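You operate a simulated robot arm through the tools that you are given. There is no shell and no other tool. Be economical: measure what you need, move in short steps, check, and stop when the job is done.

You are at the controls of a simulated two-armed robot. One attempt, no reset.

Task
Hold the green bin on the near end of the grid steady with one hand, lift the grey relay out of it with the other and set it down on the near end of the grid.

Only the result counts: the job must be done as asked and must still hold three seconds after the hand-in. Knocking over, shifting, dropping, spilling or breaking anything else fails it.

Robot
Two 7-joint arms with two-finger parallel grippers on one trunk, on a base that drives. Base frame: it is fixed to the floor where the robot stands at the start and does not move with it; the origin is under the middle of the robot, x ahead of it, y to its left, z up. Units: cm, rad, N and s.
The left shoulder is at the start at [7, 18.8, 117], the right one opposite. With the tool pointing down near the work surface each hand reaches from about 32 to 80 cm from the robot's upright axis, wherever it stands, measured 20 degrees to its own side. Places, roughly: near end of the grid [50, 20, 80]. Payload 3.91 kg a hand.
Tool frame (each hand has its own): the origin (TCP) lies between the finger pads and is the grasp point; the fingertips stand 3 cm ahead of it; z points along the fingers, y is the line along which they close. The gripper opens to 11 cm. The fingers are 2 cm wide and 1 cm thick; the gripper's body (4.8 by 11.2 cm) begins 5.5 cm behind the TCP.
Orientation is that of the tool frame in the base frame, as a unit quaternion [x, y, z, w]. With the fingers straight down and closing along the base's y, the tool's x points along the base's -x, its y along +y and its z along -z.

Tools
- The arms move only by the tool apply_moves. It takes "left_commands", "right_commands" or both (then of equal length, played together; a hand with none holds still); each is one flat list of numbers, 7 for each row, row after row: the shift along the tool's x, y, z in units of 500 mm (1.0 is 500 mm), then the turn, a rotation vector about the tool's x, y, z in units of 120 degrees (1.0 is 120 degrees), then the gripper command, from -1 (shut) to 1 (fully open), values between in proportion. In form: [tx, ty, tz, rx, ry, rz, gripper, tx, ty, tz, rx, ry, rz, gripper, ...]. A call has 1 to 10 rows; each row is the pose to reach, as a shift and turn from the pose commanded when the call began, along the tool's axes at that moment. A call with a number of a shift or a turn outside -1 to 1 is refused whole. Rows are played at 5 a second. More than 5 cm and 0.15 rad between two rows, or a gripper value outside its range, and nothing of the call is played. A pose out of reach is approached as far as the arm can. The call stops where the force on the tool passes 40 N (or 10 N more than at its start, if that is more) or the arm is blocked; 0.2 s more then pass. The fingers move at their own pace (about 7.2 cm/s each) and stop on an object; they squeeze with about 43 N. The grip force told is the motor's: it shows also when the fingers shut on nothing. Time passes only in rows, and 0.2 s behind the last, so rows that repeat a pose let the fingers close. The reply holds the time, the measured pose of the TCP, the force on the tool along the base axes, the opening and the grip force, in the units named above and with some noise, with the torque about the TCP (base axes, N m) and any sound that the robot's microphone picked up.
- Cameras (640 x 400 px; columns grow to the right, rows downward): "scene" is now at [12.43, -4.43, 139.23]; the picture's right is [-0.51, -0.86, 0.00], its down [-0.54, 0.32, -0.78] and it looks along [0.67, -0.40, -0.62] (base axes); focal length 236 px, centre (320, 200). "left" rides on the left gripper at [7.2, -1.7, -10.3] in its tool frame; the picture's right is [0.23, 0.97, 0.00], its down [-0.76, 0.18, -0.62] and it looks along [-0.61, 0.14, 0.78] (tool axes); focal length 222 px, centre (320, 200). "right" rides on the right gripper at [7.2, 1.7, -10.3] in its tool frame; the picture's right is [-0.23, 0.97, 0.00], its down [-0.76, -0.18, -0.62] and it looks along [-0.61, -0.14, 0.78] (tool axes); focal length 222 px, centre (320, 200). There is no depth. A picture from a camera that has moved, and an enlarged one, comes with that camera's place and axes in the base frame and with its lens.
- capture(camera): a new picture of that camera. It takes no simulated time.
- raise_lower(by): slides the trunk up (or, below 0, down) by that many cm; the arms and the scene camera ride with it, the base frame stays. It gives what a move gives, with no picture.
- drive_base(legs): drives the robot by 1 to 6 legs, each [ahead, turn to the left] in cm and rad, along the robot's own axes; the way and the turn of a leg run together, so that a leg with both is an arc; at most 150 cm and 3.142 rad a leg. The arms and the cameras ride along, it lands a little off, and it stops where it bumps. It gives what a move gives.
- pan_tilt(pan, tilt): turns the head with the scene camera to pan (to the left, within 1.501 rad either way) and tilt (down, from -0.506 to 1.204), counted from straight ahead of the robot. It gives what a move gives.
- zoom(camera, box): a new picture of the part [left, top, right, bottom] of that camera's present view, enlarged. It takes no simulated time.
- finish_job(): hands the job in; it is judged then, once.

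Work in short steps. Places have to be worked out from the pictures, the camera data and where the tool is seen: move nearer, look again, correct. Check each grasp and each placing, and mend what went wrong. You have 120 turns and 100 pictures in all, those below and enlarged ones among them. Open the grippers and draw the arms clear of the work before you hand the job in, unless the task says otherwise; then end with one line.

The tools are called after "Emit:" by a JSON object that holds its "name" and its "arguments". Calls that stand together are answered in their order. apply_moves: Moves the arms, as the interface text tells. Its arguments: {"type":"object","properties":{"left_commands":{"type":"array"},"right_commands":{"type":"array"}},"required":[]} The other tools are called the same way: raise_lower (by) slides the trunk up or down; drive_base (legs) drives the base; pan_tilt (pan, tilt) turns the head that bears the scene camera; capture (camera) takes a picture; zoom (camera, box) takes an enlarged picture of a part of a camera's view; finish_job () hands the job in.

At the start:

```text
time: 0.0
left_tcp_pos: [60.36, 10.51, 118.87]
left_tool_rot: [0.001, 1.0, 0.001, 0.001]
left_force: [-0.5, -0.4, 0.2]
left_ft_torque: [-0.01, 0.01, -0.02]
left_width: 11.02
left_grip_force: 0.0
right_tcp_pos: [48.5, -40.79, 121.02]
right_tool_rot: [0.0, 1.0, -0.001, 0.0]
right_force: [-0.9, -0.9, 0.2]
right_ft_torque: [0.02, 0.01, -0.03]
right_width: 11.01
right_grip_force: 0.0
trunk travel left (down, up): [-68.0, 26.0]
robot x, y, heading: [-0.37, 0.14, -0.0]
head pan, tilt: [-0.536, 0.674]
```

scene: 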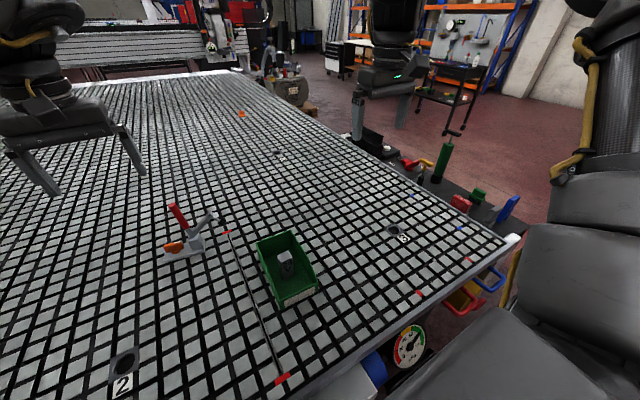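
right: 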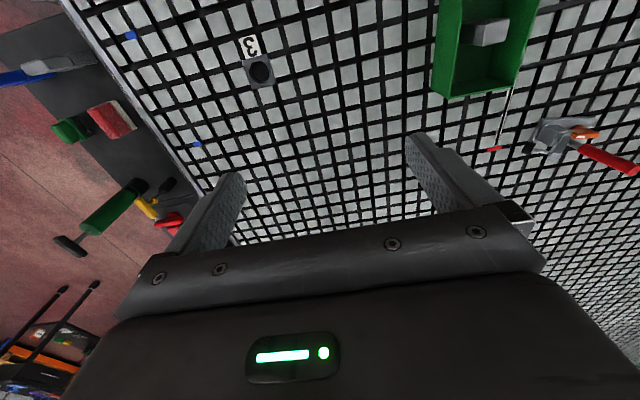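
left: 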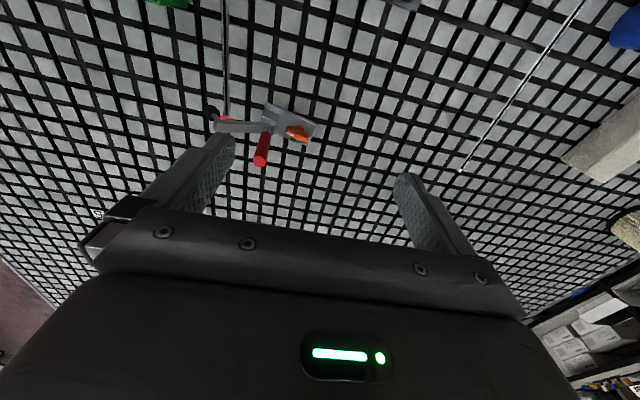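

I'll look around first: the bin and the marks on the grid, with the head panned to the middle.

Emit:
{"name": "zoom", "arguments": {"camera": "scene", "box": [220, 210, 360, 320]}}

Emit:
{"name": "pan_tilt", "arguments": {"pan": 0.2, "tilt": 0.8}}

Emit:
{"name": "capture", "arguments": {"camera": "scene"}}

```text
3.64 times, centred on (290, 265) of scene
camera zoom: at [12.43, -4.43, 139.23], right [-0.51, -0.86, 0.0], down [-0.54, 0.32, -0.78], along [0.67, -0.4, -0.62], focal length 859 px, centre (429, -36)
```

zoom: 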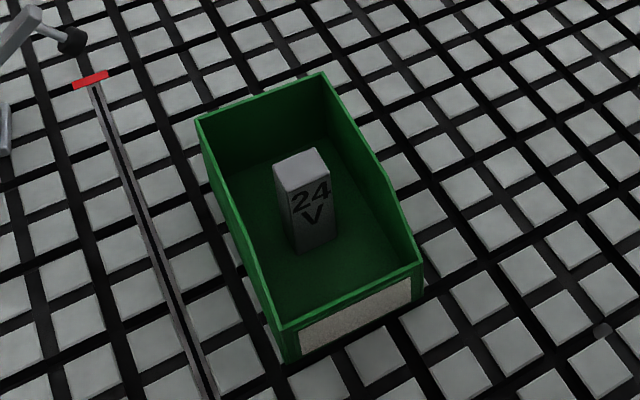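

```text
time: 1.1
left_tcp_pos: [60.31, 10.61, 118.84]
left_tool_rot: [0.0, 1.0, -0.001, 0.001]
left_force: [0.4, 1.1, -0.1]
left_ft_torque: [-0.01, 0.02, 0.0]
left_width: 10.99
left_grip_force: 0.1
right_tcp_pos: [48.58, -40.76, 121.05]
right_tool_rot: [0.001, 1.0, 0.0, -0.001]
right_force: [-0.7, -0.4, -0.1]
right_ft_torque: [-0.01, 0.0, -0.03]
right_width: 11.0
right_grip_force: 0.1
trunk travel left (down, up): [-68.0, 26.0]
robot x, y, heading: [-0.09, -0.35, 0.002]
head pan, tilt: [0.201, 0.799]
```

```text
95 pictures are left
camera scene: at [12.95, 1.56, 138.19], right [0.2, -0.98, 0.0], down [-0.7, -0.14, -0.7], along [0.68, 0.14, -0.72], focal length 236 px, centre (320, 200)
```

scene: 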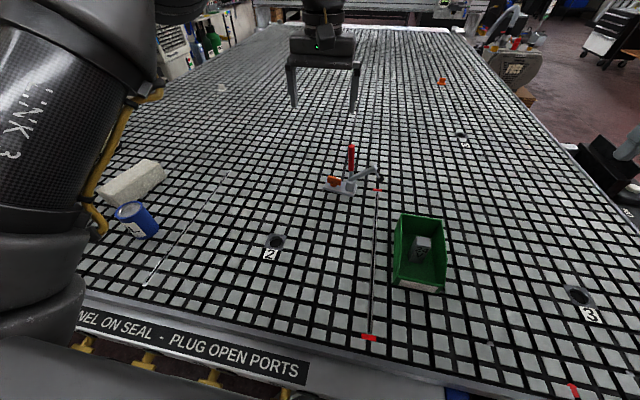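

The bin is at about x 40–56, y −21…−11, with the relay standing in it near (48, −16). I'll bring the left hand above and short of the bin to look into it with its camera.

Emit:
{"name": "apply_moves", "arguments": {"left_commands": [0.05, -0.0575, 0.0175, 0, 0, 0, 1, 0.1, -0.115, 0.035, 0, 0, 0, 1, 0.15, -0.1725, 0.0525, 0, 0, 0, 1, 0.2, -0.23, 0.07, 0, 0, 0, 1, 0.25, -0.2875, 0.0875, 0, 0, 0, 1, 0.3, -0.345, 0.105, 0, 0, 0, 1, 0.35, -0.4025, 0.1225, 0, 0, 0, 1, 0.4, -0.46, 0.14, 0, 0, 0, 1]}}

Emit:
{"name": "capture", "arguments": {"camera": "left"}}

Emit:
{"name": "zoom", "arguments": {"camera": "right", "box": [420, 0, 640, 138]}}

```text
time: 2.9
left_tcp_pos: [46.63, -11.88, 116.88]
left_tool_rot: [-0.023, 1.0, -0.017, -0.006]
left_force: [-1.2, 0.0, 0.7]
left_ft_torque: [0.01, -0.01, 0.02]
left_width: 10.98
left_grip_force: 0.1
left hand out of reach, approached as far as the arm can: row 5, 6, 7, 8
right_tcp_pos: [48.32, -41.04, 121.1]
right_tool_rot: [0.001, 1.0, 0.001, 0.002]
right_force: [-0.7, -0.3, -0.9]
right_ft_torque: [0.06, -0.01, 0.03]
right_width: 11.02
right_grip_force: 0.2
trunk travel left (down, up): [-68.0, 26.0]
robot x, y, heading: [-0.22, 0.19, 0.0]
head pan, tilt: [0.201, 0.799]
```

```text
94 pictures are left
camera left: at [39.57, -13.59, 127.26], right [-0.27, 0.96, -0.03], down [0.76, 0.23, 0.61], along [0.59, 0.14, -0.79], focal length 222 px, centre (320, 200)
```

left: 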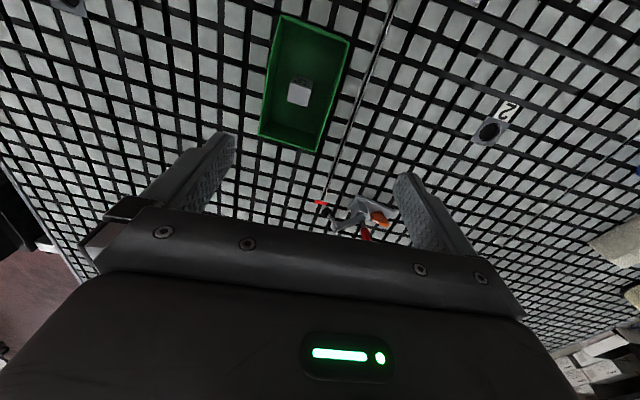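

```text
2.90 times, centred on (530, 69) of right
camera zoom: at [41.09, -39.26, 131.45], right [0.23, 0.97, 0.0], down [0.76, -0.18, 0.62], along [0.61, -0.14, -0.78], focal length 644 px, centre (-289, 580)
```

zoom: 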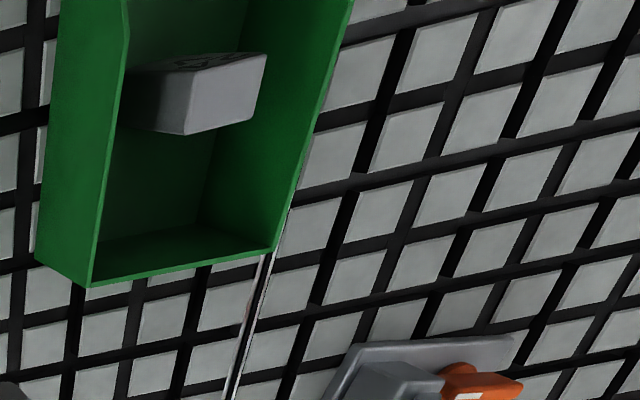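

The left hand stopped short but its view covers the bin. I zoom in to fix the relay's pose.

Emit:
{"name": "zoom", "arguments": {"camera": "left", "box": [240, 0, 400, 160]}}

Emit:
{"name": "zoom", "arguments": {"camera": "scene", "box": [370, 200, 470, 300]}}

```text
2.50 times, centred on (320, 80) of left
camera zoom: at [39.57, -13.59, 127.26], right [-0.27, 0.96, -0.03], down [0.76, 0.23, 0.61], along [0.59, 0.14, -0.79], focal length 555 px, centre (320, 500)
```

zoom: 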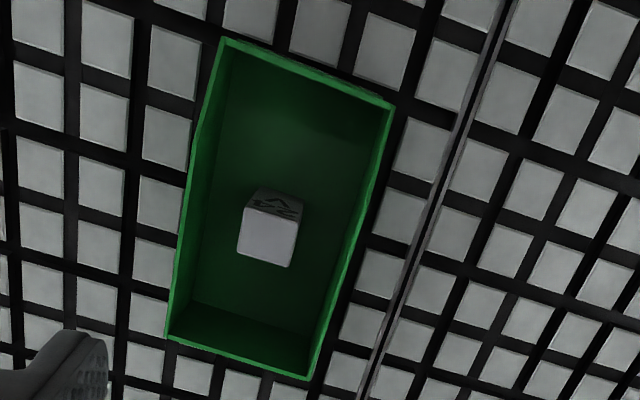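

```text
4.00 times, centred on (420, 250) of scene
camera zoom: at [12.81, 1.25, 138.21], right [0.2, -0.98, 0.0], down [-0.7, -0.14, -0.7], along [0.68, 0.14, -0.72], focal length 945 px, centre (-80, 0)
```

zoom: 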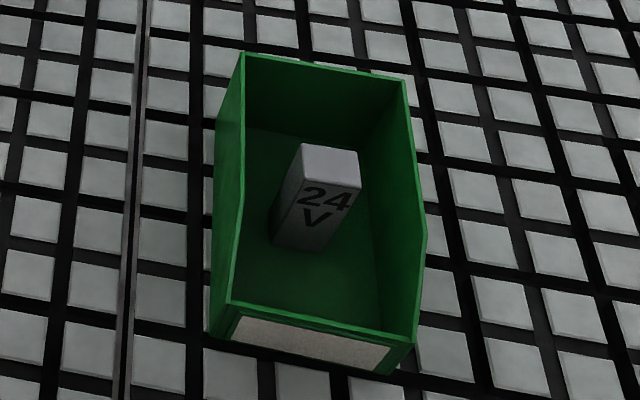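

Estimates: relay top about (47.7, −15.5, 92.9), 3.2 by 2.7 cm, nearly square to the base; bin rim at z≈92, back wall at x≈55.7, side walls at y≈−20.5 and −10.9. The right hand will pinch the back wall leaning 60° to the right, with the left over the relay; I start turning the right hand.

Emit:
{"name": "apply_moves", "arguments": {"right_commands": [-0.017, 0, 0.017, -0.0278, 0.0278, 0.0482, 0.2, -0.034, 0, 0.034, -0.0556, 0.0556, 0.0964, 0.2, -0.051, 0, 0.051, -0.0834, 0.0834, 0.1446, 0.2, -0.068, 0, 0.068, -0.1113, 0.1113, 0.1928, 0.2, -0.085, 0, 0.085, -0.1391, 0.1391, 0.241, 0.2, -0.102, 0, 0.102, -0.1669, 0.1669, 0.2892, 0.2, -0.12, 0, 0.12, -0.1947, 0.1947, 0.3374, 0.2]}}

Emit:
{"name": "apply_moves", "arguments": {"right_commands": [0, 0, 0, -0.0278, 0.0278, 0.0482, 0.2, 0, 0, 0, -0.0556, 0.0556, 0.0964, 0.2, 0, 0, 0, -0.0834, 0.0834, 0.1446, 0.2, 0, 0, 0, -0.1113, 0.1113, 0.1928, 0.2, 0, 0, 0, -0.1391, 0.1391, 0.241, 0.2, 0, 0, 0, -0.1669, 0.1669, 0.2892, 0.2, 0, 0, 0, -0.1947, 0.1947, 0.3374, 0.2]}}

Emit:
{"name": "capture", "arguments": {"camera": "right"}}

```text
time: 4.5
left_tcp_pos: [46.43, -11.78, 117.07]
left_tool_rot: [-0.021, 1.0, -0.019, -0.005]
left_force: [-0.5, 0.4, 0.3]
left_ft_torque: [0.0, 0.0, 0.0]
left_width: 10.99
left_grip_force: 0.0
right_tcp_pos: [50.04, -39.89, 116.21]
right_tool_rot: [0.341, 0.898, 0.198, -0.197]
right_force: [-0.8, -0.1, 0.4]
right_ft_torque: [0.03, -0.01, -0.01]
right_width: 6.64
right_grip_force: 0.0
right hand out of reach, approached as far as the arm can: row 1, 2, 3, 4, 5, 6, 7
trunk travel left (down, up): [-68.0, 26.0]
robot x, y, heading: [0.31, -0.17, 0.003]
head pan, tilt: [0.201, 0.799]
```

```text
time: 6.1
left_tcp_pos: [46.52, -12.09, 117.09]
left_tool_rot: [-0.021, 1.0, -0.018, -0.004]
left_force: [-0.3, -0.5, 0.1]
left_ft_torque: [0.03, -0.09, 0.03]
left_width: 11.0
left_grip_force: 0.1
right_tcp_pos: [48.78, -47.54, 118.72]
right_tool_rot: [0.611, 0.611, 0.357, -0.355]
right_force: [0.2, 0.2, -1.3]
right_ft_torque: [0.0, -0.03, -0.04]
right_width: 6.6
right_grip_force: 0.2
right hand out of reach, approached as far as the arm can: row 4, 5, 6, 7
trunk travel left (down, up): [-68.0, 26.0]
robot x, y, heading: [0.07, 0.39, -0.0]
head pan, tilt: [0.201, 0.799]
```

```text
90 pictures are left
camera right: at [50.35, -52.83, 130.28], right [0.97, -0.11, -0.2], down [-0.18, -0.92, -0.35], along [-0.14, 0.38, -0.92], focal length 222 px, centre (320, 200)
```

right: 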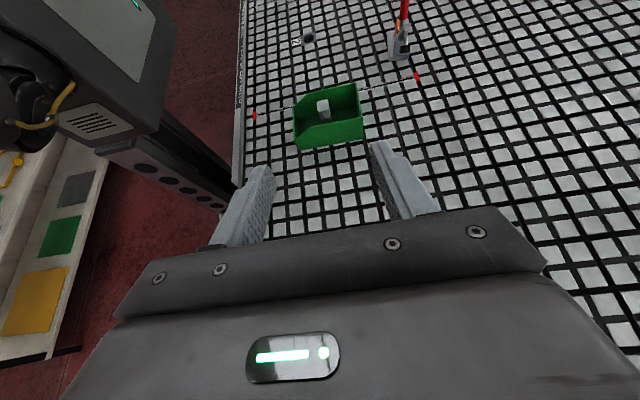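

The turn came out exactly; reach reports should ease lower down. I lower the right hand a bit and see.

Emit:
{"name": "apply_moves", "arguments": {"right_commands": [-0.0696, 0, 0.04, 0, 0, 0, 0.2, -0.139, 0, 0.08, 0, 0, 0, 0.2, -0.174, 0, 0.1, 0, 0, 0, 0.2, -0.174, 0, 0.1, 0, 0, 0, 0.2]}}

```text
time: 7.1
left_tcp_pos: [46.82, -11.56, 116.93]
left_tool_rot: [-0.022, 1.0, -0.02, -0.006]
left_force: [-0.1, 0.1, 0.3]
left_ft_torque: [-0.01, -0.02, -0.01]
left_width: 10.99
left_grip_force: 0.2
right_tcp_pos: [49.49, -48.24, 109.94]
right_tool_rot: [0.613, 0.612, 0.352, -0.353]
right_force: [0.8, 0.7, -0.2]
right_ft_torque: [-0.02, 0.01, 0.04]
right_width: 6.6
right_grip_force: 0.1
right hand out of reach, approached as far as the arm can: row 1, 2, 3, 4
trunk travel left (down, up): [-68.0, 26.0]
robot x, y, heading: [0.19, 0.01, 0.002]
head pan, tilt: [0.201, 0.799]
```

Emit:
{"name": "apply_moves", "arguments": {"right_commands": [0, 0.08, 0.06, 0, 0, 0, 0.2, 0, 0.16, 0.12, 0, 0, 0, 0.2, 0, 0.16, 0.12, 0, 0, 0, 0.2]}}

```text
time: 7.9
left_tcp_pos: [46.44, -11.81, 117.17]
left_tool_rot: [-0.02, 1.0, -0.02, -0.003]
left_force: [-0.8, 0.3, -0.9]
left_ft_torque: [0.03, -0.04, 0.0]
left_width: 10.99
left_grip_force: 0.1
right_tcp_pos: [56.11, -43.9, 107.96]
right_tool_rot: [0.612, 0.612, 0.354, -0.353]
right_force: [-0.4, -0.7, 0.1]
right_ft_torque: [0.03, -0.02, -0.02]
right_width: 6.59
right_grip_force: 0.0
right hand out of reach, approached as far as the arm can: row 1, 2, 3
trunk travel left (down, up): [-68.0, 26.0]
robot x, y, heading: [-0.3, -0.17, 0.001]
head pan, tilt: [0.201, 0.799]
```

Emit:
{"name": "apply_moves", "arguments": {"right_commands": [0, 0, 0.08, 0, 0, 0, 0.2, 0, 0, 0.16, 0, 0, 0, 0.2, 0, 0, 0.24, 0, 0, 0, 0.2, 0, 0, 0.24, 0, 0, 0, 0.2]}}

Emit:
{"name": "capture", "arguments": {"camera": "right"}}

```text
time: 8.9
left_tcp_pos: [46.77, -11.68, 117.11]
left_tool_rot: [-0.022, 1.0, -0.02, -0.005]
left_force: [1.1, 0.6, -0.8]
left_ft_torque: [0.02, 0.0, -0.04]
left_width: 10.98
left_grip_force: 0.2
right_tcp_pos: [56.65, -43.4, 108.0]
right_tool_rot: [0.612, 0.613, 0.353, -0.355]
right_force: [0.2, 0.3, 0.7]
right_ft_torque: [0.0, 0.01, -0.02]
right_width: 6.57
right_grip_force: 0.2
right hand out of reach, approached as far as the arm can: row 1, 2, 3, 4
trunk travel left (down, up): [-68.0, 26.0]
robot x, y, heading: [0.15, 0.15, -0.001]
head pan, tilt: [0.201, 0.799]
```

```text
89 pictures are left
camera right: at [58.34, -48.71, 119.67], right [0.97, -0.11, -0.2], down [-0.18, -0.92, -0.35], along [-0.14, 0.37, -0.92], focal length 222 px, centre (320, 200)
```

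right: 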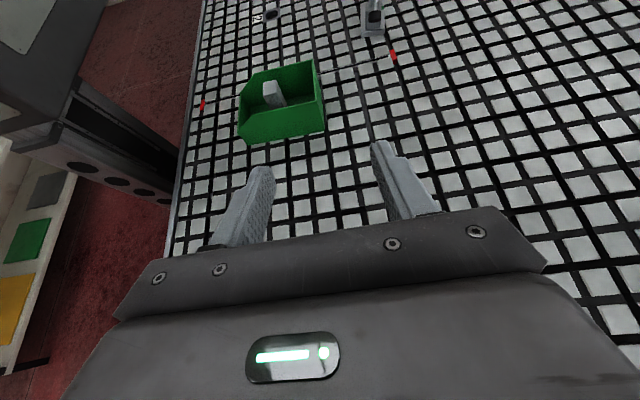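

With this lean the right arm cannot come further left from here; standing further back should give it room. Before driving I look to either side of the robot.

Emit:
{"name": "pan_tilt", "arguments": {"pan": -1.5, "tilt": 0.5}}

Emit:
{"name": "capture", "arguments": {"camera": "scene"}}

Emit:
{"name": "pan_tilt", "arguments": {"pan": 1.5, "tilt": 0.5}}

Emit:
{"name": "capture", "arguments": {"camera": "scene"}}

```text
time: 10.6
left_tcp_pos: [46.67, -11.73, 117.19]
left_tool_rot: [-0.022, 1.0, -0.021, -0.005]
left_force: [-0.7, -0.2, -0.6]
left_ft_torque: [0.0, 0.0, 0.03]
left_width: 11.01
left_grip_force: 0.1
right_tcp_pos: [56.58, -43.41, 108.15]
right_tool_rot: [0.613, 0.612, 0.354, -0.354]
right_force: [0.2, 0.0, 0.6]
right_ft_torque: [0.02, 0.02, 0.0]
right_width: 6.59
right_grip_force: 0.1
trunk travel left (down, up): [-68.0, 26.0]
robot x, y, heading: [0.1, 0.07, 0.005]
head pan, tilt: [-1.499, 0.499]
```

```text
88 pictures are left
camera scene: at [5.7, -9.14, 140.78], right [-1.0, -0.07, 0.0], down [-0.03, 0.48, -0.88], along [0.06, -0.88, -0.48], focal length 236 px, centre (320, 200)
```

scene: 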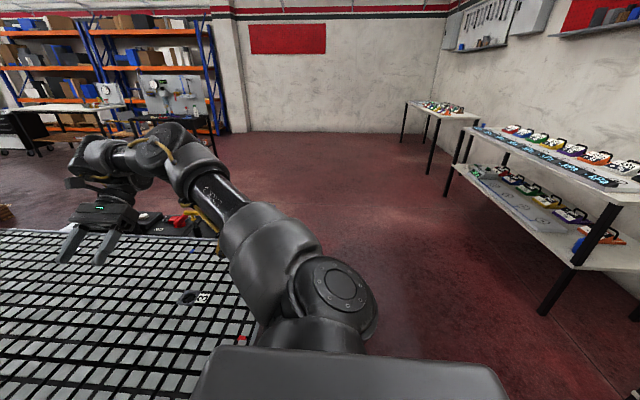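

```text
time: 13.2
left_tcp_pos: [46.78, -11.67, 116.94]
left_tool_rot: [-0.021, 1.0, -0.02, -0.005]
left_force: [-0.9, 0.7, 0.3]
left_ft_torque: [0.01, 0.0, -0.01]
left_width: 11.01
left_grip_force: 0.0
right_tcp_pos: [56.68, -43.44, 108.12]
right_tool_rot: [0.612, 0.612, 0.353, -0.354]
right_force: [0.0, -0.3, -0.3]
right_ft_torque: [-0.02, -0.01, -0.03]
right_width: 6.59
right_grip_force: 0.0
trunk travel left (down, up): [-68.0, 26.0]
robot x, y, heading: [-0.04, -0.1, -0.001]
head pan, tilt: [1.499, 0.499]
```

```text
87 pictures are left
camera scene: at [5.7, 9.01, 140.79], right [1.0, -0.07, 0.0], down [-0.03, -0.48, -0.88], along [0.06, 0.88, -0.48], focal length 236 px, centre (320, 200)
```

scene: 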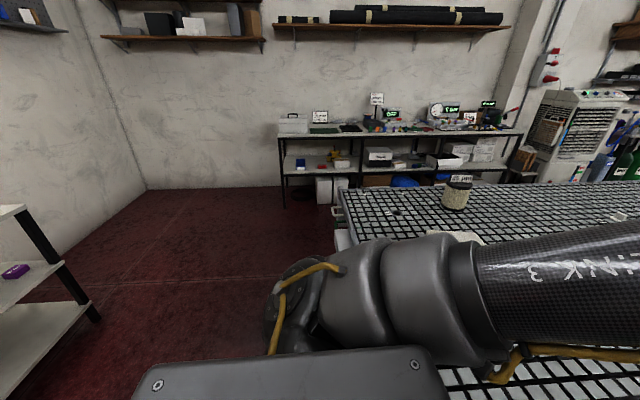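

There is ample space behind (shelf over a metre back). I back up 20 cm.

Emit:
{"name": "drive_base", "arguments": {"legs": [[-20, 0]]}}

Emit:
{"name": "pan_tilt", "arguments": {"pan": -0.25, "tilt": 0.7}}

```text
time: 14.8
left_tcp_pos: [26.99, -11.7, 117.03]
left_tool_rot: [-0.022, 1.0, -0.02, -0.004]
left_force: [-0.5, -0.7, -0.3]
left_ft_torque: [0.02, -0.02, -0.01]
left_width: 11.01
left_grip_force: 0.0
right_tcp_pos: [36.91, -43.44, 108.16]
right_tool_rot: [0.612, 0.613, 0.352, -0.354]
right_force: [-0.5, 0.5, 0.1]
right_ft_torque: [0.03, 0.0, -0.01]
right_width: 6.61
right_grip_force: 0.1
trunk travel left (down, up): [-68.0, 26.0]
robot x, y, heading: [-19.64, 0.47, 0.003]
head pan, tilt: [1.499, 0.499]
```

```text
time: 16.6
left_tcp_pos: [27.13, -11.48, 117.29]
left_tool_rot: [-0.023, 0.999, -0.023, -0.004]
left_force: [-0.1, -0.3, -0.6]
left_ft_torque: [-0.02, 0.01, -0.01]
left_width: 10.99
left_grip_force: 0.0
right_tcp_pos: [36.89, -43.49, 108.1]
right_tool_rot: [0.612, 0.612, 0.353, -0.354]
right_force: [-0.3, -0.1, -0.2]
right_ft_torque: [0.01, -0.03, -0.01]
right_width: 6.59
right_grip_force: 0.1
trunk travel left (down, up): [-68.0, 26.0]
robot x, y, heading: [-20.33, -0.04, 0.001]
head pan, tilt: [-0.25, 0.7]
```

Now bring the right hand out behind the bin's back wall line, approaching along its own axis.

Emit:
{"name": "apply_moves", "arguments": {"right_commands": [0, 0.075, 0, 0, 0, 0, 0.2, 0, 0.15, 0, 0, 0, 0, 0.2, 0, 0.225, 0, 0, 0, 0, 0.2, 0, 0.3, 0, 0, 0, 0, 0.2, 0, 0.374, 0, 0, 0, 0, 0.2, 0, 0.374, 0.08, 0, 0, 0, 0.2, 0, 0.374, 0.16, 0, 0, 0, 0.2, 0, 0.374, 0.22, 0, 0, 0, 0.2, 0, 0.374, 0.22, 0, 0, 0, 0.2]}}

Emit:
{"name": "capture", "arguments": {"camera": "right"}}

```text
time: 17.1
left_tcp_pos: [27.22, -11.1, 117.24]
left_tool_rot: [-0.025, 0.999, -0.024, -0.006]
left_force: [0.4, 0.2, -0.8]
left_ft_torque: [-0.03, 0.01, -0.01]
left_width: 11.02
left_grip_force: 0.1
right_tcp_pos: [38.5, -43.37, 109.26]
right_tool_rot: [0.619, 0.616, 0.342, -0.347]
right_force: [21.8, 46.7, -24.3]
right_ft_torque: [-4.95, 3.17, 1.67]
right_width: 6.61
right_grip_force: 0.1
right hand out of reach, approached as far as the arm can: row 1, 2
trunk travel left (down, up): [-68.0, 26.0]
robot x, y, heading: [-19.79, 0.19, -0.002]
head pan, tilt: [-0.25, 0.7]
stopped in row 2 (right hand): the force on the tool passed its limit (the readings are from after the stop); the commanded pose is now the measured one
```

```text
86 pictures are left
camera right: at [40.29, -48.22, 120.81], right [0.97, -0.12, -0.2], down [-0.18, -0.93, -0.32], along [-0.15, 0.35, -0.93], focal length 222 px, centre (320, 200)
```

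right: 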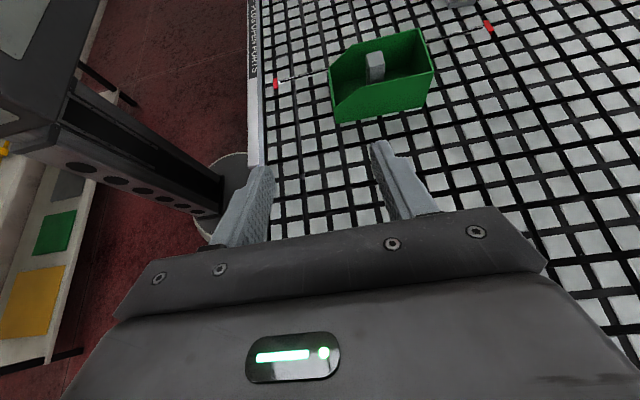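

An unexpected force on the right hand; I look from the scene camera for what touches.

Emit:
{"name": "pan_tilt", "arguments": {"pan": -0.6, "tilt": 0.6}}

Emit:
{"name": "capture", "arguments": {"camera": "scene"}}

Emit:
{"name": "capture", "arguments": {"camera": "left"}}

```text
time: 17.9
left_tcp_pos: [27.17, -11.38, 117.29]
left_tool_rot: [-0.025, 0.999, -0.024, -0.005]
left_force: [-0.5, -0.2, 0.8]
left_ft_torque: [0.01, 0.0, 0.01]
left_width: 11.0
left_grip_force: 0.1
right_tcp_pos: [38.6, -43.49, 109.17]
right_tool_rot: [0.618, 0.615, 0.344, -0.347]
right_force: [37.7, 77.3, -33.2]
right_ft_torque: [-8.58, 5.54, 2.92]
right_width: 6.61
right_grip_force: 0.1
trunk travel left (down, up): [-68.0, 26.0]
robot x, y, heading: [-19.51, -0.28, 0.001]
head pan, tilt: [-0.6, 0.6]
```

```text
85 pictures are left
camera scene: at [-7.46, -5.07, 139.87], right [-0.56, -0.83, 0.0], down [-0.47, 0.32, -0.82], along [0.68, -0.47, -0.57], focal length 236 px, centre (320, 200)
```

scene: 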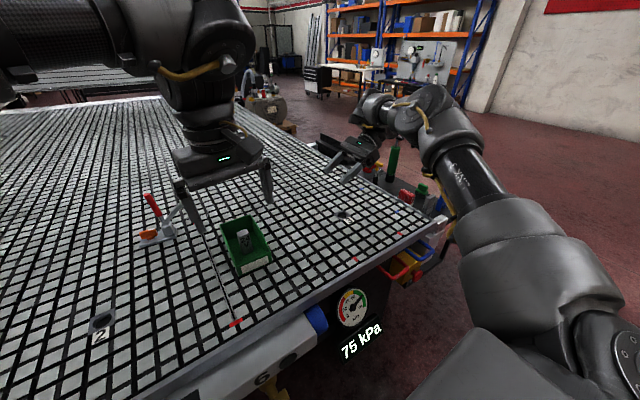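

```text
84 pictures are left
camera left: at [20.1, -13.03, 127.7], right [-0.28, 0.96, -0.04], down [0.76, 0.24, 0.61], along [0.59, 0.13, -0.79], focal length 222 px, centre (320, 200)
```

left: 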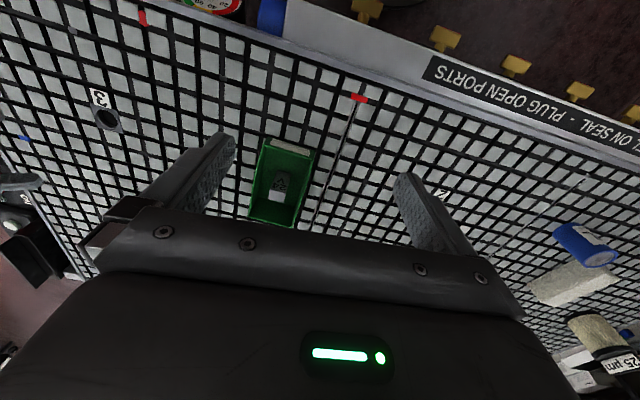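

Emit:
{"name": "zoom", "arguments": {"camera": "scene", "box": [300, 60, 500, 220]}}

```text
2.50 times, centred on (400, 140) of scene
camera zoom: at [-7.46, -5.07, 139.87], right [-0.56, -0.83, 0.0], down [-0.47, 0.32, -0.82], along [0.68, -0.47, -0.57], focal length 591 px, centre (120, 350)
```

zoom: 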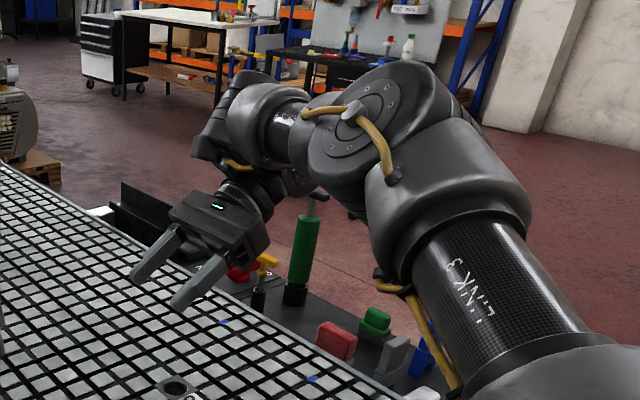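

The right arm is curled up against itself. I undo: back along −x a little, then rotate the hand back to pointing straight down.

Emit:
{"name": "apply_moves", "arguments": {"right_commands": [0, -0.03, -0.02, 0.0278, -0.0278, -0.0482, 0.2, 0, -0.03, -0.04, 0.0556, -0.0556, -0.0964, 0.2, 0, -0.03, -0.06, 0.0834, -0.0834, -0.1446, 0.2, 0, -0.03, -0.06, 0.1113, -0.1113, -0.1928, 0.2, 0, -0.03, -0.06, 0.1391, -0.1391, -0.241, 0.2, 0, -0.03, -0.06, 0.1669, -0.1669, -0.2892, 0.2, 0, -0.03, -0.06, 0.1947, -0.1947, -0.3374, 0.2]}}

```text
time: 18.2
left_tcp_pos: [27.12, -11.36, 117.37]
left_tool_rot: [-0.025, 0.999, -0.024, -0.005]
left_force: [0.1, -0.1, 0.1]
left_ft_torque: [0.01, 0.01, 0.0]
left_width: 11.03
left_grip_force: 0.0
right_tcp_pos: [38.32, -43.5, 109.26]
right_tool_rot: [0.615, 0.621, 0.339, -0.348]
right_force: [4.4, 33.3, -18.7]
right_ft_torque: [-3.34, 0.84, 0.52]
right_width: 6.62
right_grip_force: 0.1
trunk travel left (down, up): [-68.0, 26.0]
robot x, y, heading: [-19.91, 0.05, 0.001]
head pan, tilt: [-0.6, 0.6]
stopped in row 1 (right hand): the force on the tool passed its limit (the readings are from after the stop); the commanded pose is now the measured one
```

Force is easing; continue turning back.

Emit:
{"name": "apply_moves", "arguments": {"right_commands": [0, 0, 0, 0.0278, -0.0278, -0.0482, 0.2, 0, 0, 0, 0.0556, -0.0556, -0.0964, 0.2, 0, 0, 0, 0.0834, -0.0834, -0.1446, 0.2, 0, 0, 0, 0.1113, -0.1113, -0.1928, 0.2, 0, 0, 0, 0.1391, -0.1391, -0.241, 0.2, 0, 0, 0, 0.1669, -0.1669, -0.2892, 0.2, 0, 0, 0, 0.1947, -0.1947, -0.3374, 0.2]}}

```text
time: 18.5
left_tcp_pos: [27.28, -11.31, 117.23]
left_tool_rot: [-0.025, 0.999, -0.025, -0.004]
left_force: [0.3, 1.0, 0.6]
left_ft_torque: [0.0, -0.01, 0.02]
left_width: 11.01
left_grip_force: 0.0
right_tcp_pos: [38.32, -43.49, 109.21]
right_tool_rot: [0.613, 0.627, 0.334, -0.345]
right_force: [4.8, 22.1, -12.2]
right_ft_torque: [-2.5, 0.87, 0.52]
right_width: 6.6
right_grip_force: 0.0
trunk travel left (down, up): [-68.0, 26.0]
robot x, y, heading: [-19.75, -0.1, 0.003]
head pan, tilt: [-0.6, 0.6]
stopped in row 1 (right hand): the force on the tool passed its limit (the readings are from after the stop); the commanded pose is now the measured one
```

Emit:
{"name": "apply_moves", "arguments": {"right_commands": [0, 0, 0.02, 0, 0, 0, 0.2, 0, 0, 0.04, 0, 0, 0, 0.2, 0, 0, 0.04, 0, 0, 0, 0.2]}}

```text
time: 19.3
left_tcp_pos: [27.24, -11.38, 117.33]
left_tool_rot: [-0.027, 0.999, -0.024, -0.006]
left_force: [0.4, 0.1, -0.1]
left_ft_torque: [0.02, -0.01, 0.0]
left_width: 11.0
left_grip_force: 0.0
right_tcp_pos: [38.29, -42.76, 108.81]
right_tool_rot: [0.611, 0.629, 0.335, -0.346]
right_force: [0.3, 0.1, 0.0]
right_ft_torque: [-0.05, -0.01, 0.01]
right_width: 6.6
right_grip_force: 0.1
right hand out of reach, approached as far as the arm can: row 2, 3
trunk travel left (down, up): [-68.0, 26.0]
robot x, y, heading: [-19.8, -0.33, 0.001]
head pan, tilt: [-0.6, 0.6]
```

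Free of contact. Now rotate back gradually.

Emit:
{"name": "apply_moves", "arguments": {"right_commands": [0, 0, 0, 0.0278, -0.0278, -0.0482, 0.2, 0, 0, 0, 0.0556, -0.0556, -0.0964, 0.2, 0, 0, 0, 0.0834, -0.0834, -0.1446, 0.2, 0, 0, 0, 0.1113, -0.1113, -0.1928, 0.2, 0, 0, 0, 0.1391, -0.1391, -0.241, 0.2, 0, 0, 0, 0.1669, -0.1669, -0.2892, 0.2, 0, 0, 0, 0.1947, -0.1947, -0.3374, 0.2]}}

```text
time: 20.9
left_tcp_pos: [27.03, -11.28, 117.42]
left_tool_rot: [-0.025, 0.999, -0.024, -0.005]
left_force: [-0.2, -0.4, -0.1]
left_ft_torque: [0.02, -0.04, -0.02]
left_width: 10.99
left_grip_force: 0.0
right_tcp_pos: [32.69, -40.16, 110.84]
right_tool_rot: [0.333, 0.907, 0.173, -0.191]
right_force: [-0.4, 0.0, 0.2]
right_ft_torque: [-0.02, -0.01, 0.03]
right_width: 6.6
right_grip_force: 0.0
right hand out of reach, approached as far as the arm can: row 4, 5, 6, 7
trunk travel left (down, up): [-68.0, 26.0]
robot x, y, heading: [-20.11, 0.35, 0.0]
head pan, tilt: [-0.6, 0.6]
```

Finish turning the right hand upright, moving it outward a bit. New plan: pinch the bin's right wall near its front with the right hand leaning 60° forward, leaving the relay free for the left.

Emit:
{"name": "apply_moves", "arguments": {"right_commands": [0, 0, 0, 0.0278, -0.0278, -0.0482, 0.2, 0, 0, 0, 0.0556, -0.0556, -0.0964, 0.2, 0, 0, 0, 0.0834, -0.0834, -0.1446, 0.2, 0, 0, 0, 0.1113, -0.1113, -0.1928, 0.2, 0, 0, 0, 0.1391, -0.1391, -0.241, 0.2, 0, 0, 0, 0.1669, -0.1669, -0.2892, 0.2, 0, 0, 0, 0.1947, -0.1947, -0.3374, 0.2]}}

```text
time: 22.5
left_tcp_pos: [27.16, -11.32, 117.35]
left_tool_rot: [-0.025, 0.999, -0.024, -0.005]
left_force: [0.8, 0.5, -0.2]
left_ft_torque: [-0.03, -0.01, -0.01]
left_width: 11.02
left_grip_force: 0.0
right_tcp_pos: [32.82, -40.35, 110.55]
right_tool_rot: [-0.013, 1.0, -0.022, 0.0]
right_force: [-0.8, -0.2, 0.5]
right_ft_torque: [0.0, 0.0, 0.03]
right_width: 6.59
right_grip_force: 0.0
trunk travel left (down, up): [-68.0, 26.0]
robot x, y, heading: [-19.38, 0.38, -0.0]
head pan, tilt: [-0.6, 0.6]
```

Upright again. Now lean the right hand 60° forward in place (with the small tilt corrected).

Emit:
{"name": "apply_moves", "arguments": {"right_commands": [0, 0, 0, -0.0016, -0.0625, 0.0028, 0.2, 0, 0, 0, -0.0031, -0.125, 0.0055, 0.2, 0, 0, 0, -0.0047, -0.1875, 0.0083, 0.2, 0, 0, 0, -0.0063, -0.25, 0.011, 0.2, 0, 0, 0, -0.0078, -0.3125, 0.0138, 0.2, 0, 0, 0, -0.0094, -0.375, 0.0165, 0.2, 0, 0, 0, -0.0109, -0.4375, 0.0193, 0.2, 0, 0, 0, -0.0125, -0.5, 0.022, 0.2]}}

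Emit:
{"name": "capture", "arguments": {"camera": "right"}}

Emit:
{"name": "capture", "arguments": {"camera": "scene"}}

```text
time: 24.3
left_tcp_pos: [27.29, -11.51, 117.36]
left_tool_rot: [-0.025, 0.999, -0.024, -0.005]
left_force: [0.6, 0.7, -0.1]
left_ft_torque: [0.01, 0.03, 0.02]
left_width: 10.98
left_grip_force: 0.0
right_tcp_pos: [32.83, -40.41, 110.61]
right_tool_rot: [0.001, 0.866, 0.0, 0.5]
right_force: [-0.4, -0.4, 0.1]
right_ft_torque: [-0.02, -0.04, -0.01]
right_width: 6.6
right_grip_force: 0.0
trunk travel left (down, up): [-68.0, 26.0]
robot x, y, heading: [-19.67, -0.15, -0.002]
head pan, tilt: [-0.6, 0.6]
```

```text
82 pictures are left
camera right: at [20.28, -38.75, 109.58], right [0.11, 0.97, 0.2], down [-0.16, -0.18, 0.97], along [0.98, -0.14, 0.14], focal length 222 px, centre (320, 200)
```

right: 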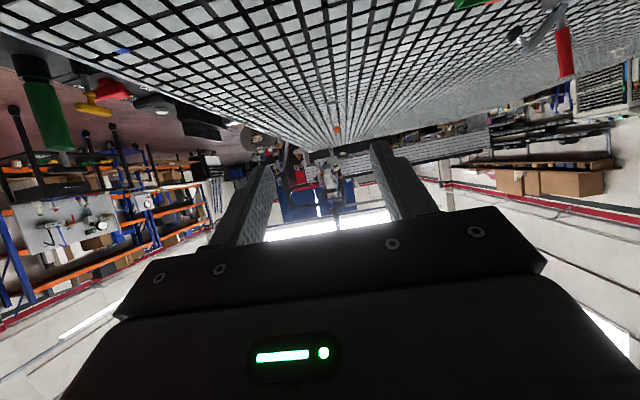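

```text
81 pictures are left
camera scene: at [-7.49, -5.19, 139.88], right [-0.57, -0.82, 0.0], down [-0.47, 0.32, -0.82], along [0.68, -0.47, -0.57], focal length 236 px, centre (320, 200)
```

scene: 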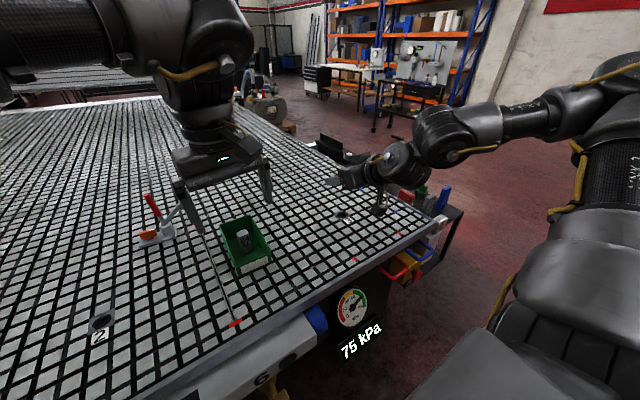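

The lean works cleanly. Now move the left hand out to a viewing place left of the bin and straighten it, before the right comes in.

Emit:
{"name": "apply_moves", "arguments": {"left_commands": [-0.065, 0.045, 0.025, -0.006, -0.001, 0.006, 1, -0.13, 0.09, 0.05, -0.012, -0.002, 0.012, 1, -0.195, 0.135, 0.075, -0.018, -0.004, 0.018, 1, -0.26, 0.18, 0.1, -0.023, -0.005, 0.024, 1, -0.26, 0.18, 0.1, -0.023, -0.005, 0.024, 1]}}

Emit:
{"name": "capture", "arguments": {"camera": "left"}}

```text
time: 25.5
left_tcp_pos: [39.52, -2.03, 111.69]
left_tool_rot: [0.0, 1.0, 0.0, 0.001]
left_force: [-0.4, 0.5, -0.7]
left_ft_torque: [0.02, -0.01, 0.02]
left_width: 10.98
left_grip_force: 0.1
right_tcp_pos: [32.77, -40.36, 110.75]
right_tool_rot: [0.0, 0.866, 0.001, 0.501]
right_force: [-0.3, -0.7, 0.1]
right_ft_torque: [-0.03, 0.03, -0.04]
right_width: 6.6
right_grip_force: 0.1
trunk travel left (down, up): [-68.0, 26.0]
robot x, y, heading: [-19.67, 0.2, -0.002]
head pan, tilt: [-0.6, 0.6]
```

```text
80 pictures are left
camera left: at [32.27, -3.74, 121.97], right [-0.23, 0.97, 0.0], down [0.76, 0.18, 0.62], along [0.61, 0.14, -0.78], focal length 222 px, centre (320, 200)
```

left: 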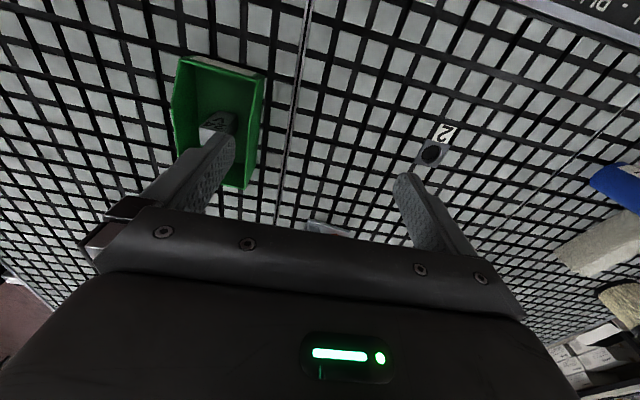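

Emit:
{"name": "zoom", "arguments": {"camera": "left", "box": [150, 40, 310, 200]}}

```text
2.50 times, centred on (230, 120) of left
camera zoom: at [32.27, -3.74, 121.97], right [-0.23, 0.97, 0.0], down [0.76, 0.18, 0.62], along [0.61, 0.14, -0.78], focal length 555 px, centre (545, 400)
```

zoom: 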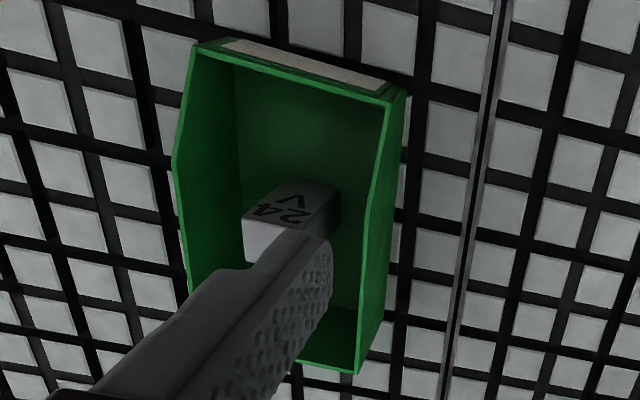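

Bin confirmed: right wall centre at y≈−20.3, full height from x≈45 and sloping to z≈89 at the front. Bring the right hand over in front of that wall with 3 cm opening.

Emit:
{"name": "apply_moves", "arguments": {"right_commands": [0.033, 0.08, 0.029, 0, 0, 0, -0.45, 0.066, 0.16, 0.058, 0, 0, 0, -0.45, 0.098, 0.24, 0.087, 0, 0, 0, -0.45, 0.131, 0.32, 0.116, 0, 0, 0, -0.45, 0.164, 0.402, 0.145, 0, 0, 0, -0.45, 0.164, 0.402, 0.145, 0, 0, 0, -0.45]}}

Emit:
{"name": "capture", "arguments": {"camera": "left"}}

Emit:
{"name": "capture", "arguments": {"camera": "right"}}

Emit:
{"name": "capture", "arguments": {"camera": "scene"}}

```text
time: 26.9
left_tcp_pos: [39.55, -2.01, 111.66]
left_tool_rot: [0.0, 1.0, 0.0, 0.001]
left_force: [-0.4, 0.6, -0.2]
left_ft_torque: [-0.03, -0.03, -0.02]
left_width: 11.0
left_grip_force: 0.0
right_tcp_pos: [39.6, -24.42, 98.89]
right_tool_rot: [-0.002, 0.865, 0.003, 0.501]
right_force: [-0.9, 0.4, 0.5]
right_ft_torque: [0.0, 0.01, 0.0]
right_width: 3.05
right_grip_force: 0.1
right hand out of reach, approached as far as the arm can: row 3, 4, 5, 6
trunk travel left (down, up): [-68.0, 26.0]
robot x, y, heading: [-19.66, 0.12, 0.003]
head pan, tilt: [-0.6, 0.6]
```

```text
78 pictures are left
camera left: at [32.24, -3.77, 121.99], right [-0.23, 0.97, 0.0], down [0.76, 0.18, 0.62], along [0.61, 0.14, -0.78], focal length 222 px, centre (320, 200)
```

left: 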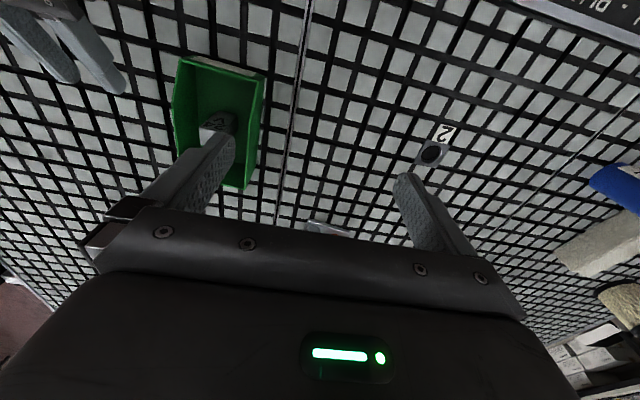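

```text
77 pictures are left
camera right: at [26.87, -22.7, 97.9], right [0.11, 0.97, 0.2], down [-0.16, -0.18, 0.97], along [0.98, -0.14, 0.14], focal length 222 px, centre (320, 200)
```

right: 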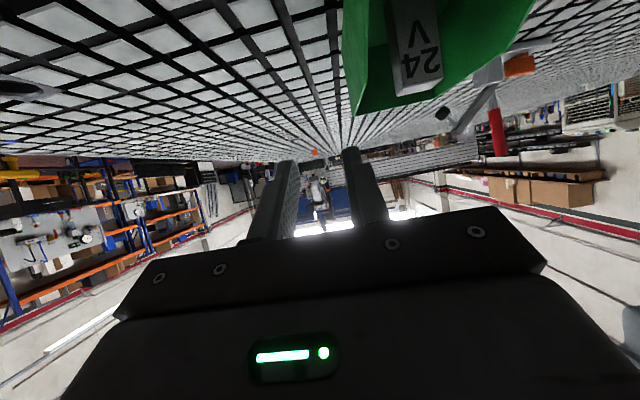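

```text
76 pictures are left
camera scene: at [-7.61, -5.09, 139.89], right [-0.57, -0.82, 0.0], down [-0.47, 0.32, -0.83], along [0.68, -0.47, -0.56], focal length 236 px, centre (320, 200)
```

scene: 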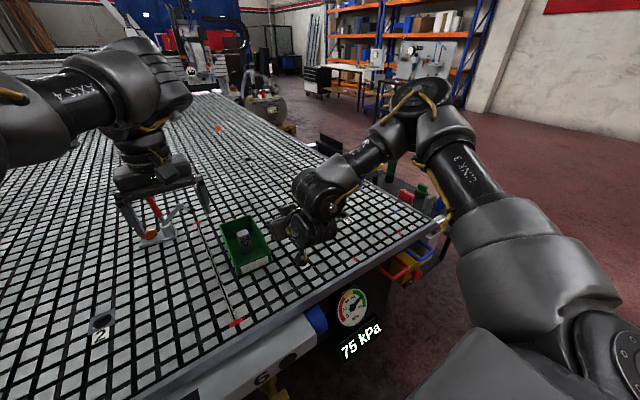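

The pre-grasp spot was too close in; I go straight to above the grip point instead.

Emit:
{"name": "apply_moves", "arguments": {"right_commands": [-0.012, 0.041, 0.038, 0, 0, 0, -0.45, -0.023, 0.082, 0.077, 0, 0, 0, -0.45, -0.023, 0.082, 0.077, 0, 0, 0, -0.45]}}

Emit:
{"name": "capture", "arguments": {"camera": "left"}}

```text
time: 27.7
left_tcp_pos: [39.68, -2.04, 111.67]
left_tool_rot: [0.0, 1.0, -0.001, 0.001]
left_force: [0.1, 1.2, 0.3]
left_ft_torque: [0.0, 0.0, 0.01]
left_width: 11.0
left_grip_force: 0.0
right_tcp_pos: [40.62, -23.87, 100.28]
right_tool_rot: [-0.001, 0.867, 0.001, 0.499]
right_force: [-0.6, -0.2, 0.4]
right_ft_torque: [0.0, -0.01, -0.05]
right_width: 3.02
right_grip_force: 0.1
right hand out of reach, approached as far as the arm can: row 1, 2, 3
trunk travel left (down, up): [-68.0, 26.0]
robot x, y, heading: [-19.68, 0.04, -0.003]
head pan, tilt: [-0.6, 0.6]
```

```text
75 pictures are left
camera left: at [32.39, -3.73, 121.92], right [-0.23, 0.97, 0.0], down [0.76, 0.18, 0.62], along [0.61, 0.14, -0.78], focal length 222 px, centre (320, 200)
```

left: 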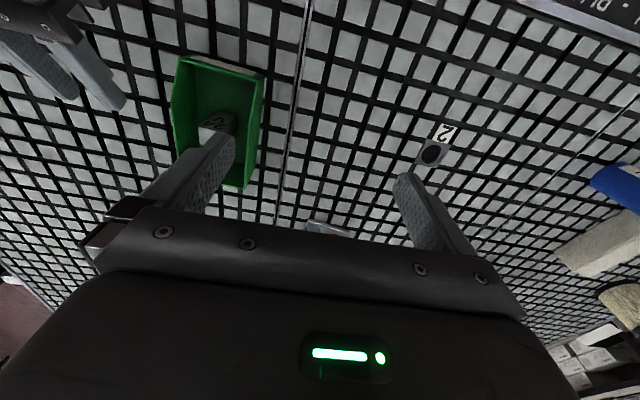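

The 60° lean folds the arm too much. With the left gripping only the relay's top part, a 45° lean leaves enough clearance too; I ease the lean and retry.

Emit:
{"name": "apply_moves", "arguments": {"right_commands": [0, 0, 0, 0, 0.0625, 0, -0.45, 0, 0, 0, 0, 0.125, 0, -0.45, 0, 0, 0, 0, 0.125, 0, -0.45]}}

Emit:
{"name": "apply_moves", "arguments": {"right_commands": [0.0, 0.035, 0.035, 0, 0, 0, -0.45, 0.0, 0.07, 0.07, 0, 0, 0, -0.45, 0.0, 0.07, 0.07, 0, 0, 0, -0.45]}}

```text
time: 28.5
left_tcp_pos: [39.66, -2.03, 111.61]
left_tool_rot: [0.0, 1.0, -0.001, 0.0]
left_force: [-0.5, -0.2, -0.1]
left_ft_torque: [-0.02, 0.03, 0.02]
left_width: 11.01
left_grip_force: 0.1
right_tcp_pos: [40.63, -23.78, 100.37]
right_tool_rot: [0.0, 0.924, 0.001, 0.382]
right_force: [-0.4, -0.3, -0.7]
right_ft_torque: [0.02, -0.01, 0.0]
right_width: 2.99
right_grip_force: 0.2
trunk travel left (down, up): [-68.0, 26.0]
robot x, y, heading: [-20.01, -0.06, -0.001]
head pan, tilt: [-0.6, 0.6]
```

```text
time: 29.3
left_tcp_pos: [39.66, -1.92, 111.7]
left_tool_rot: [0.0, 1.0, -0.001, 0.0]
left_force: [-0.3, -0.9, -0.4]
left_ft_torque: [0.02, 0.01, 0.0]
left_width: 11.03
left_grip_force: 0.1
right_tcp_pos: [42.08, -23.59, 99.32]
right_tool_rot: [-0.001, 0.924, 0.002, 0.382]
right_force: [-0.8, 0.4, -0.3]
right_ft_torque: [0.0, -0.01, -0.04]
right_width: 3.02
right_grip_force: 0.0
right hand out of reach, approached as far as the arm can: row 1, 2, 3
trunk travel left (down, up): [-68.0, 26.0]
robot x, y, heading: [-20.04, 0.02, 0.003]
head pan, tilt: [-0.6, 0.6]
```

Emit:
{"name": "apply_moves", "arguments": {"right_commands": [-0.085, 0.0, 0.085, 0, 0, 0, -0.45, -0.127, 0.04, 0.1, 0, 0, 0, -0.45, -0.127, 0.08, 0.1, 0, 0, 0, -0.45, -0.127, 0.08, 0.1, 0, 0, 0, -0.45]}}

Emit:
{"name": "capture", "arguments": {"camera": "scene"}}

```text
refused: row 1 steps farther than a row can; nothing moved
```

```text
74 pictures are left
camera scene: at [-7.46, -5.02, 139.88], right [-0.57, -0.82, 0.0], down [-0.47, 0.32, -0.82], along [0.68, -0.47, -0.57], focal length 236 px, centre (320, 200)
```

scene: 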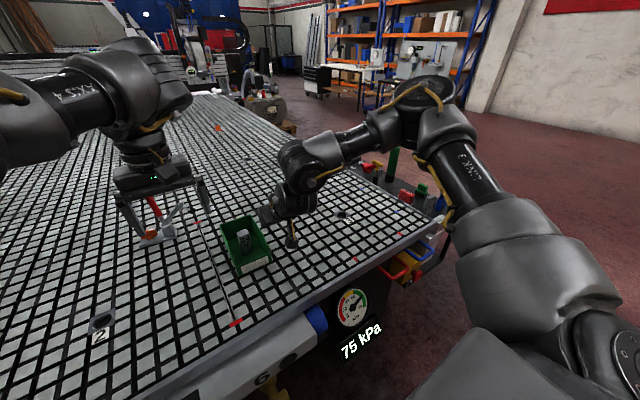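

Retry with smaller steps: further out and left.

Emit:
{"name": "apply_moves", "arguments": {"right_commands": [-0.05, 0.0, 0.05, 0, 0, 0, -0.45, -0.1, 0.0, 0.1, 0, 0, 0, -0.45, -0.1, 0.04, 0.1, 0, 0, 0, -0.45, -0.1, 0.08, 0.1, 0, 0, 0, -0.45, -0.1, 0.08, 0.1, 0, 0, 0, -0.45]}}

```text
time: 30.5
left_tcp_pos: [39.66, -2.01, 111.59]
left_tool_rot: [0.0, 1.0, 0.0, 0.0]
left_force: [0.5, 0.0, -0.5]
left_ft_torque: [0.01, 0.05, 0.03]
left_width: 10.99
left_grip_force: 0.1
right_tcp_pos: [46.37, -24.5, 101.28]
right_tool_rot: [-0.001, 0.924, 0.001, 0.383]
right_force: [1.3, 0.4, -0.6]
right_ft_torque: [0.0, 0.03, -0.02]
right_width: 3.05
right_grip_force: 0.1
right hand out of reach, approached as far as the arm can: row 1, 2, 3, 4, 5
trunk travel left (down, up): [-68.0, 26.0]
robot x, y, heading: [-19.72, 0.14, 0.001]
head pan, tilt: [-0.6, 0.6]
```

Lateral motion is limited by the wrist with the elbow out. As a test, I yaw the leaning right hand 30° to the left, which should suit this elbow posture, and then try to move left.

Emit:
{"name": "apply_moves", "arguments": {"right_commands": [0, 0, 0, -0.044, 0, -0.044, -0.45, 0, 0, 0, -0.088, 0, -0.088, -0.45, 0, 0, 0, -0.132, 0, -0.132, -0.45, 0, 0, 0, -0.177, 0, -0.177, -0.45, 0, 0, 0, -0.177, 0, -0.177, -0.45]}}

Emit:
{"name": "apply_moves", "arguments": {"right_commands": [0, 0.08, 0, 0, 0, 0, -0.45, 0, 0.16, 0, 0, 0, 0, -0.45, 0, 0.16, 0, 0, 0, 0, -0.45]}}

```text
time: 31.7
left_tcp_pos: [39.6, -1.95, 111.63]
left_tool_rot: [-0.001, 1.0, 0.001, -0.001]
left_force: [0.8, 0.5, 0.7]
left_ft_torque: [0.0, 0.01, 0.01]
left_width: 11.03
left_grip_force: 0.0
right_tcp_pos: [46.41, -24.39, 101.36]
right_tool_rot: [-0.241, 0.892, 0.101, 0.369]
right_force: [0.3, -0.4, 0.3]
right_ft_torque: [-0.01, 0.01, -0.01]
right_width: 3.02
right_grip_force: 0.1
trunk travel left (down, up): [-68.0, 26.0]
robot x, y, heading: [-19.73, -0.32, -0.003]
head pan, tilt: [-0.6, 0.6]
```

```text
time: 32.5
left_tcp_pos: [39.68, -2.02, 111.74]
left_tool_rot: [0.0, 1.0, 0.001, -0.001]
left_force: [0.6, 0.3, -0.2]
left_ft_torque: [0.0, 0.0, -0.01]
left_width: 11.01
left_grip_force: 0.0
right_tcp_pos: [42.42, -17.56, 101.4]
right_tool_rot: [-0.238, 0.893, 0.1, 0.369]
right_force: [0.8, -0.8, -0.1]
right_ft_torque: [-0.01, 0.01, 0.01]
right_width: 3.06
right_grip_force: 0.0
trunk travel left (down, up): [-68.0, 26.0]
robot x, y, heading: [-19.86, 0.12, 0.002]
head pan, tilt: [-0.6, 0.6]
```

That frees it: the right hand works well leaning toward its left. So I will turn the robot about 26° to the right, standing further left, so that "world forward" is that direction. First raise the trunk 20 cm so that everything clears while driving.

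Emit:
{"name": "raise_lower", "arguments": {"by": 20}}

Emit:
{"name": "drive_base", "arguments": {"legs": [[0, 1.052], [24.2, 0], [0, -1.506]]}}

Emit:
{"name": "pan_tilt", "arguments": {"pan": -0.1, "tilt": 0.75}}

Emit:
{"name": "capture", "arguments": {"camera": "scene"}}

```text
time: 34.6
left_tcp_pos: [39.67, -2.03, 131.53]
left_tool_rot: [-0.001, 1.0, 0.0, 0.0]
left_force: [0.5, -0.5, -0.3]
left_ft_torque: [0.0, 0.02, 0.02]
left_width: 10.99
left_grip_force: 0.0
right_tcp_pos: [42.26, -17.39, 121.34]
right_tool_rot: [-0.24, 0.892, 0.1, 0.369]
right_force: [0.3, 0.1, 0.4]
right_ft_torque: [-0.04, 0.01, 0.0]
right_width: 3.04
right_grip_force: 0.0
trunk travel left (down, up): [-88.0, 6.0]
robot x, y, heading: [-20.06, -0.17, 0.001]
head pan, tilt: [-0.6, 0.6]
```

```text
time: 42.7
left_tcp_pos: [45.04, -5.91, 131.66]
left_tool_rot: [0.216, 0.976, 0.0, 0.0]
left_force: [-0.5, 0.0, 0.0]
left_ft_torque: [-0.02, -0.03, 0.0]
left_width: 11.02
left_grip_force: 0.1
right_tcp_pos: [40.96, -20.97, 121.34]
right_tool_rot: [-0.041, 0.923, 0.018, 0.383]
right_force: [-0.4, 1.0, 0.5]
right_ft_torque: [0.04, -0.01, 0.03]
right_width: 3.03
right_grip_force: 0.0
trunk travel left (down, up): [-88.0, 6.0]
robot x, y, heading: [-7.86, 20.8, -0.437]
head pan, tilt: [-0.6, 0.6]
```

```text
time: 43.7
left_tcp_pos: [45.01, -6.04, 131.62]
left_tool_rot: [0.216, 0.976, -0.001, 0.0]
left_force: [-0.4, 0.3, -0.2]
left_ft_torque: [0.0, -0.01, 0.01]
left_width: 11.01
left_grip_force: 0.1
right_tcp_pos: [41.0, -21.06, 121.39]
right_tool_rot: [-0.041, 0.923, 0.017, 0.382]
right_force: [-0.2, 0.0, -0.1]
right_ft_torque: [0.02, 0.01, 0.04]
right_width: 3.03
right_grip_force: 0.0
trunk travel left (down, up): [-88.0, 6.0]
robot x, y, heading: [-7.89, 21.12, -0.438]
head pan, tilt: [-0.099, 0.75]
```

```text
73 pictures are left
camera scene: at [3.73, 14.55, 158.59], right [-0.51, -0.86, 0.0], down [-0.59, 0.35, -0.73], along [0.63, -0.37, -0.68], focal length 236 px, centre (320, 200)
```

scene: 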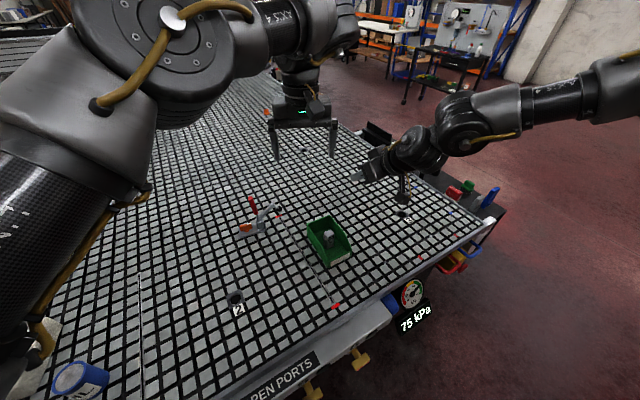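

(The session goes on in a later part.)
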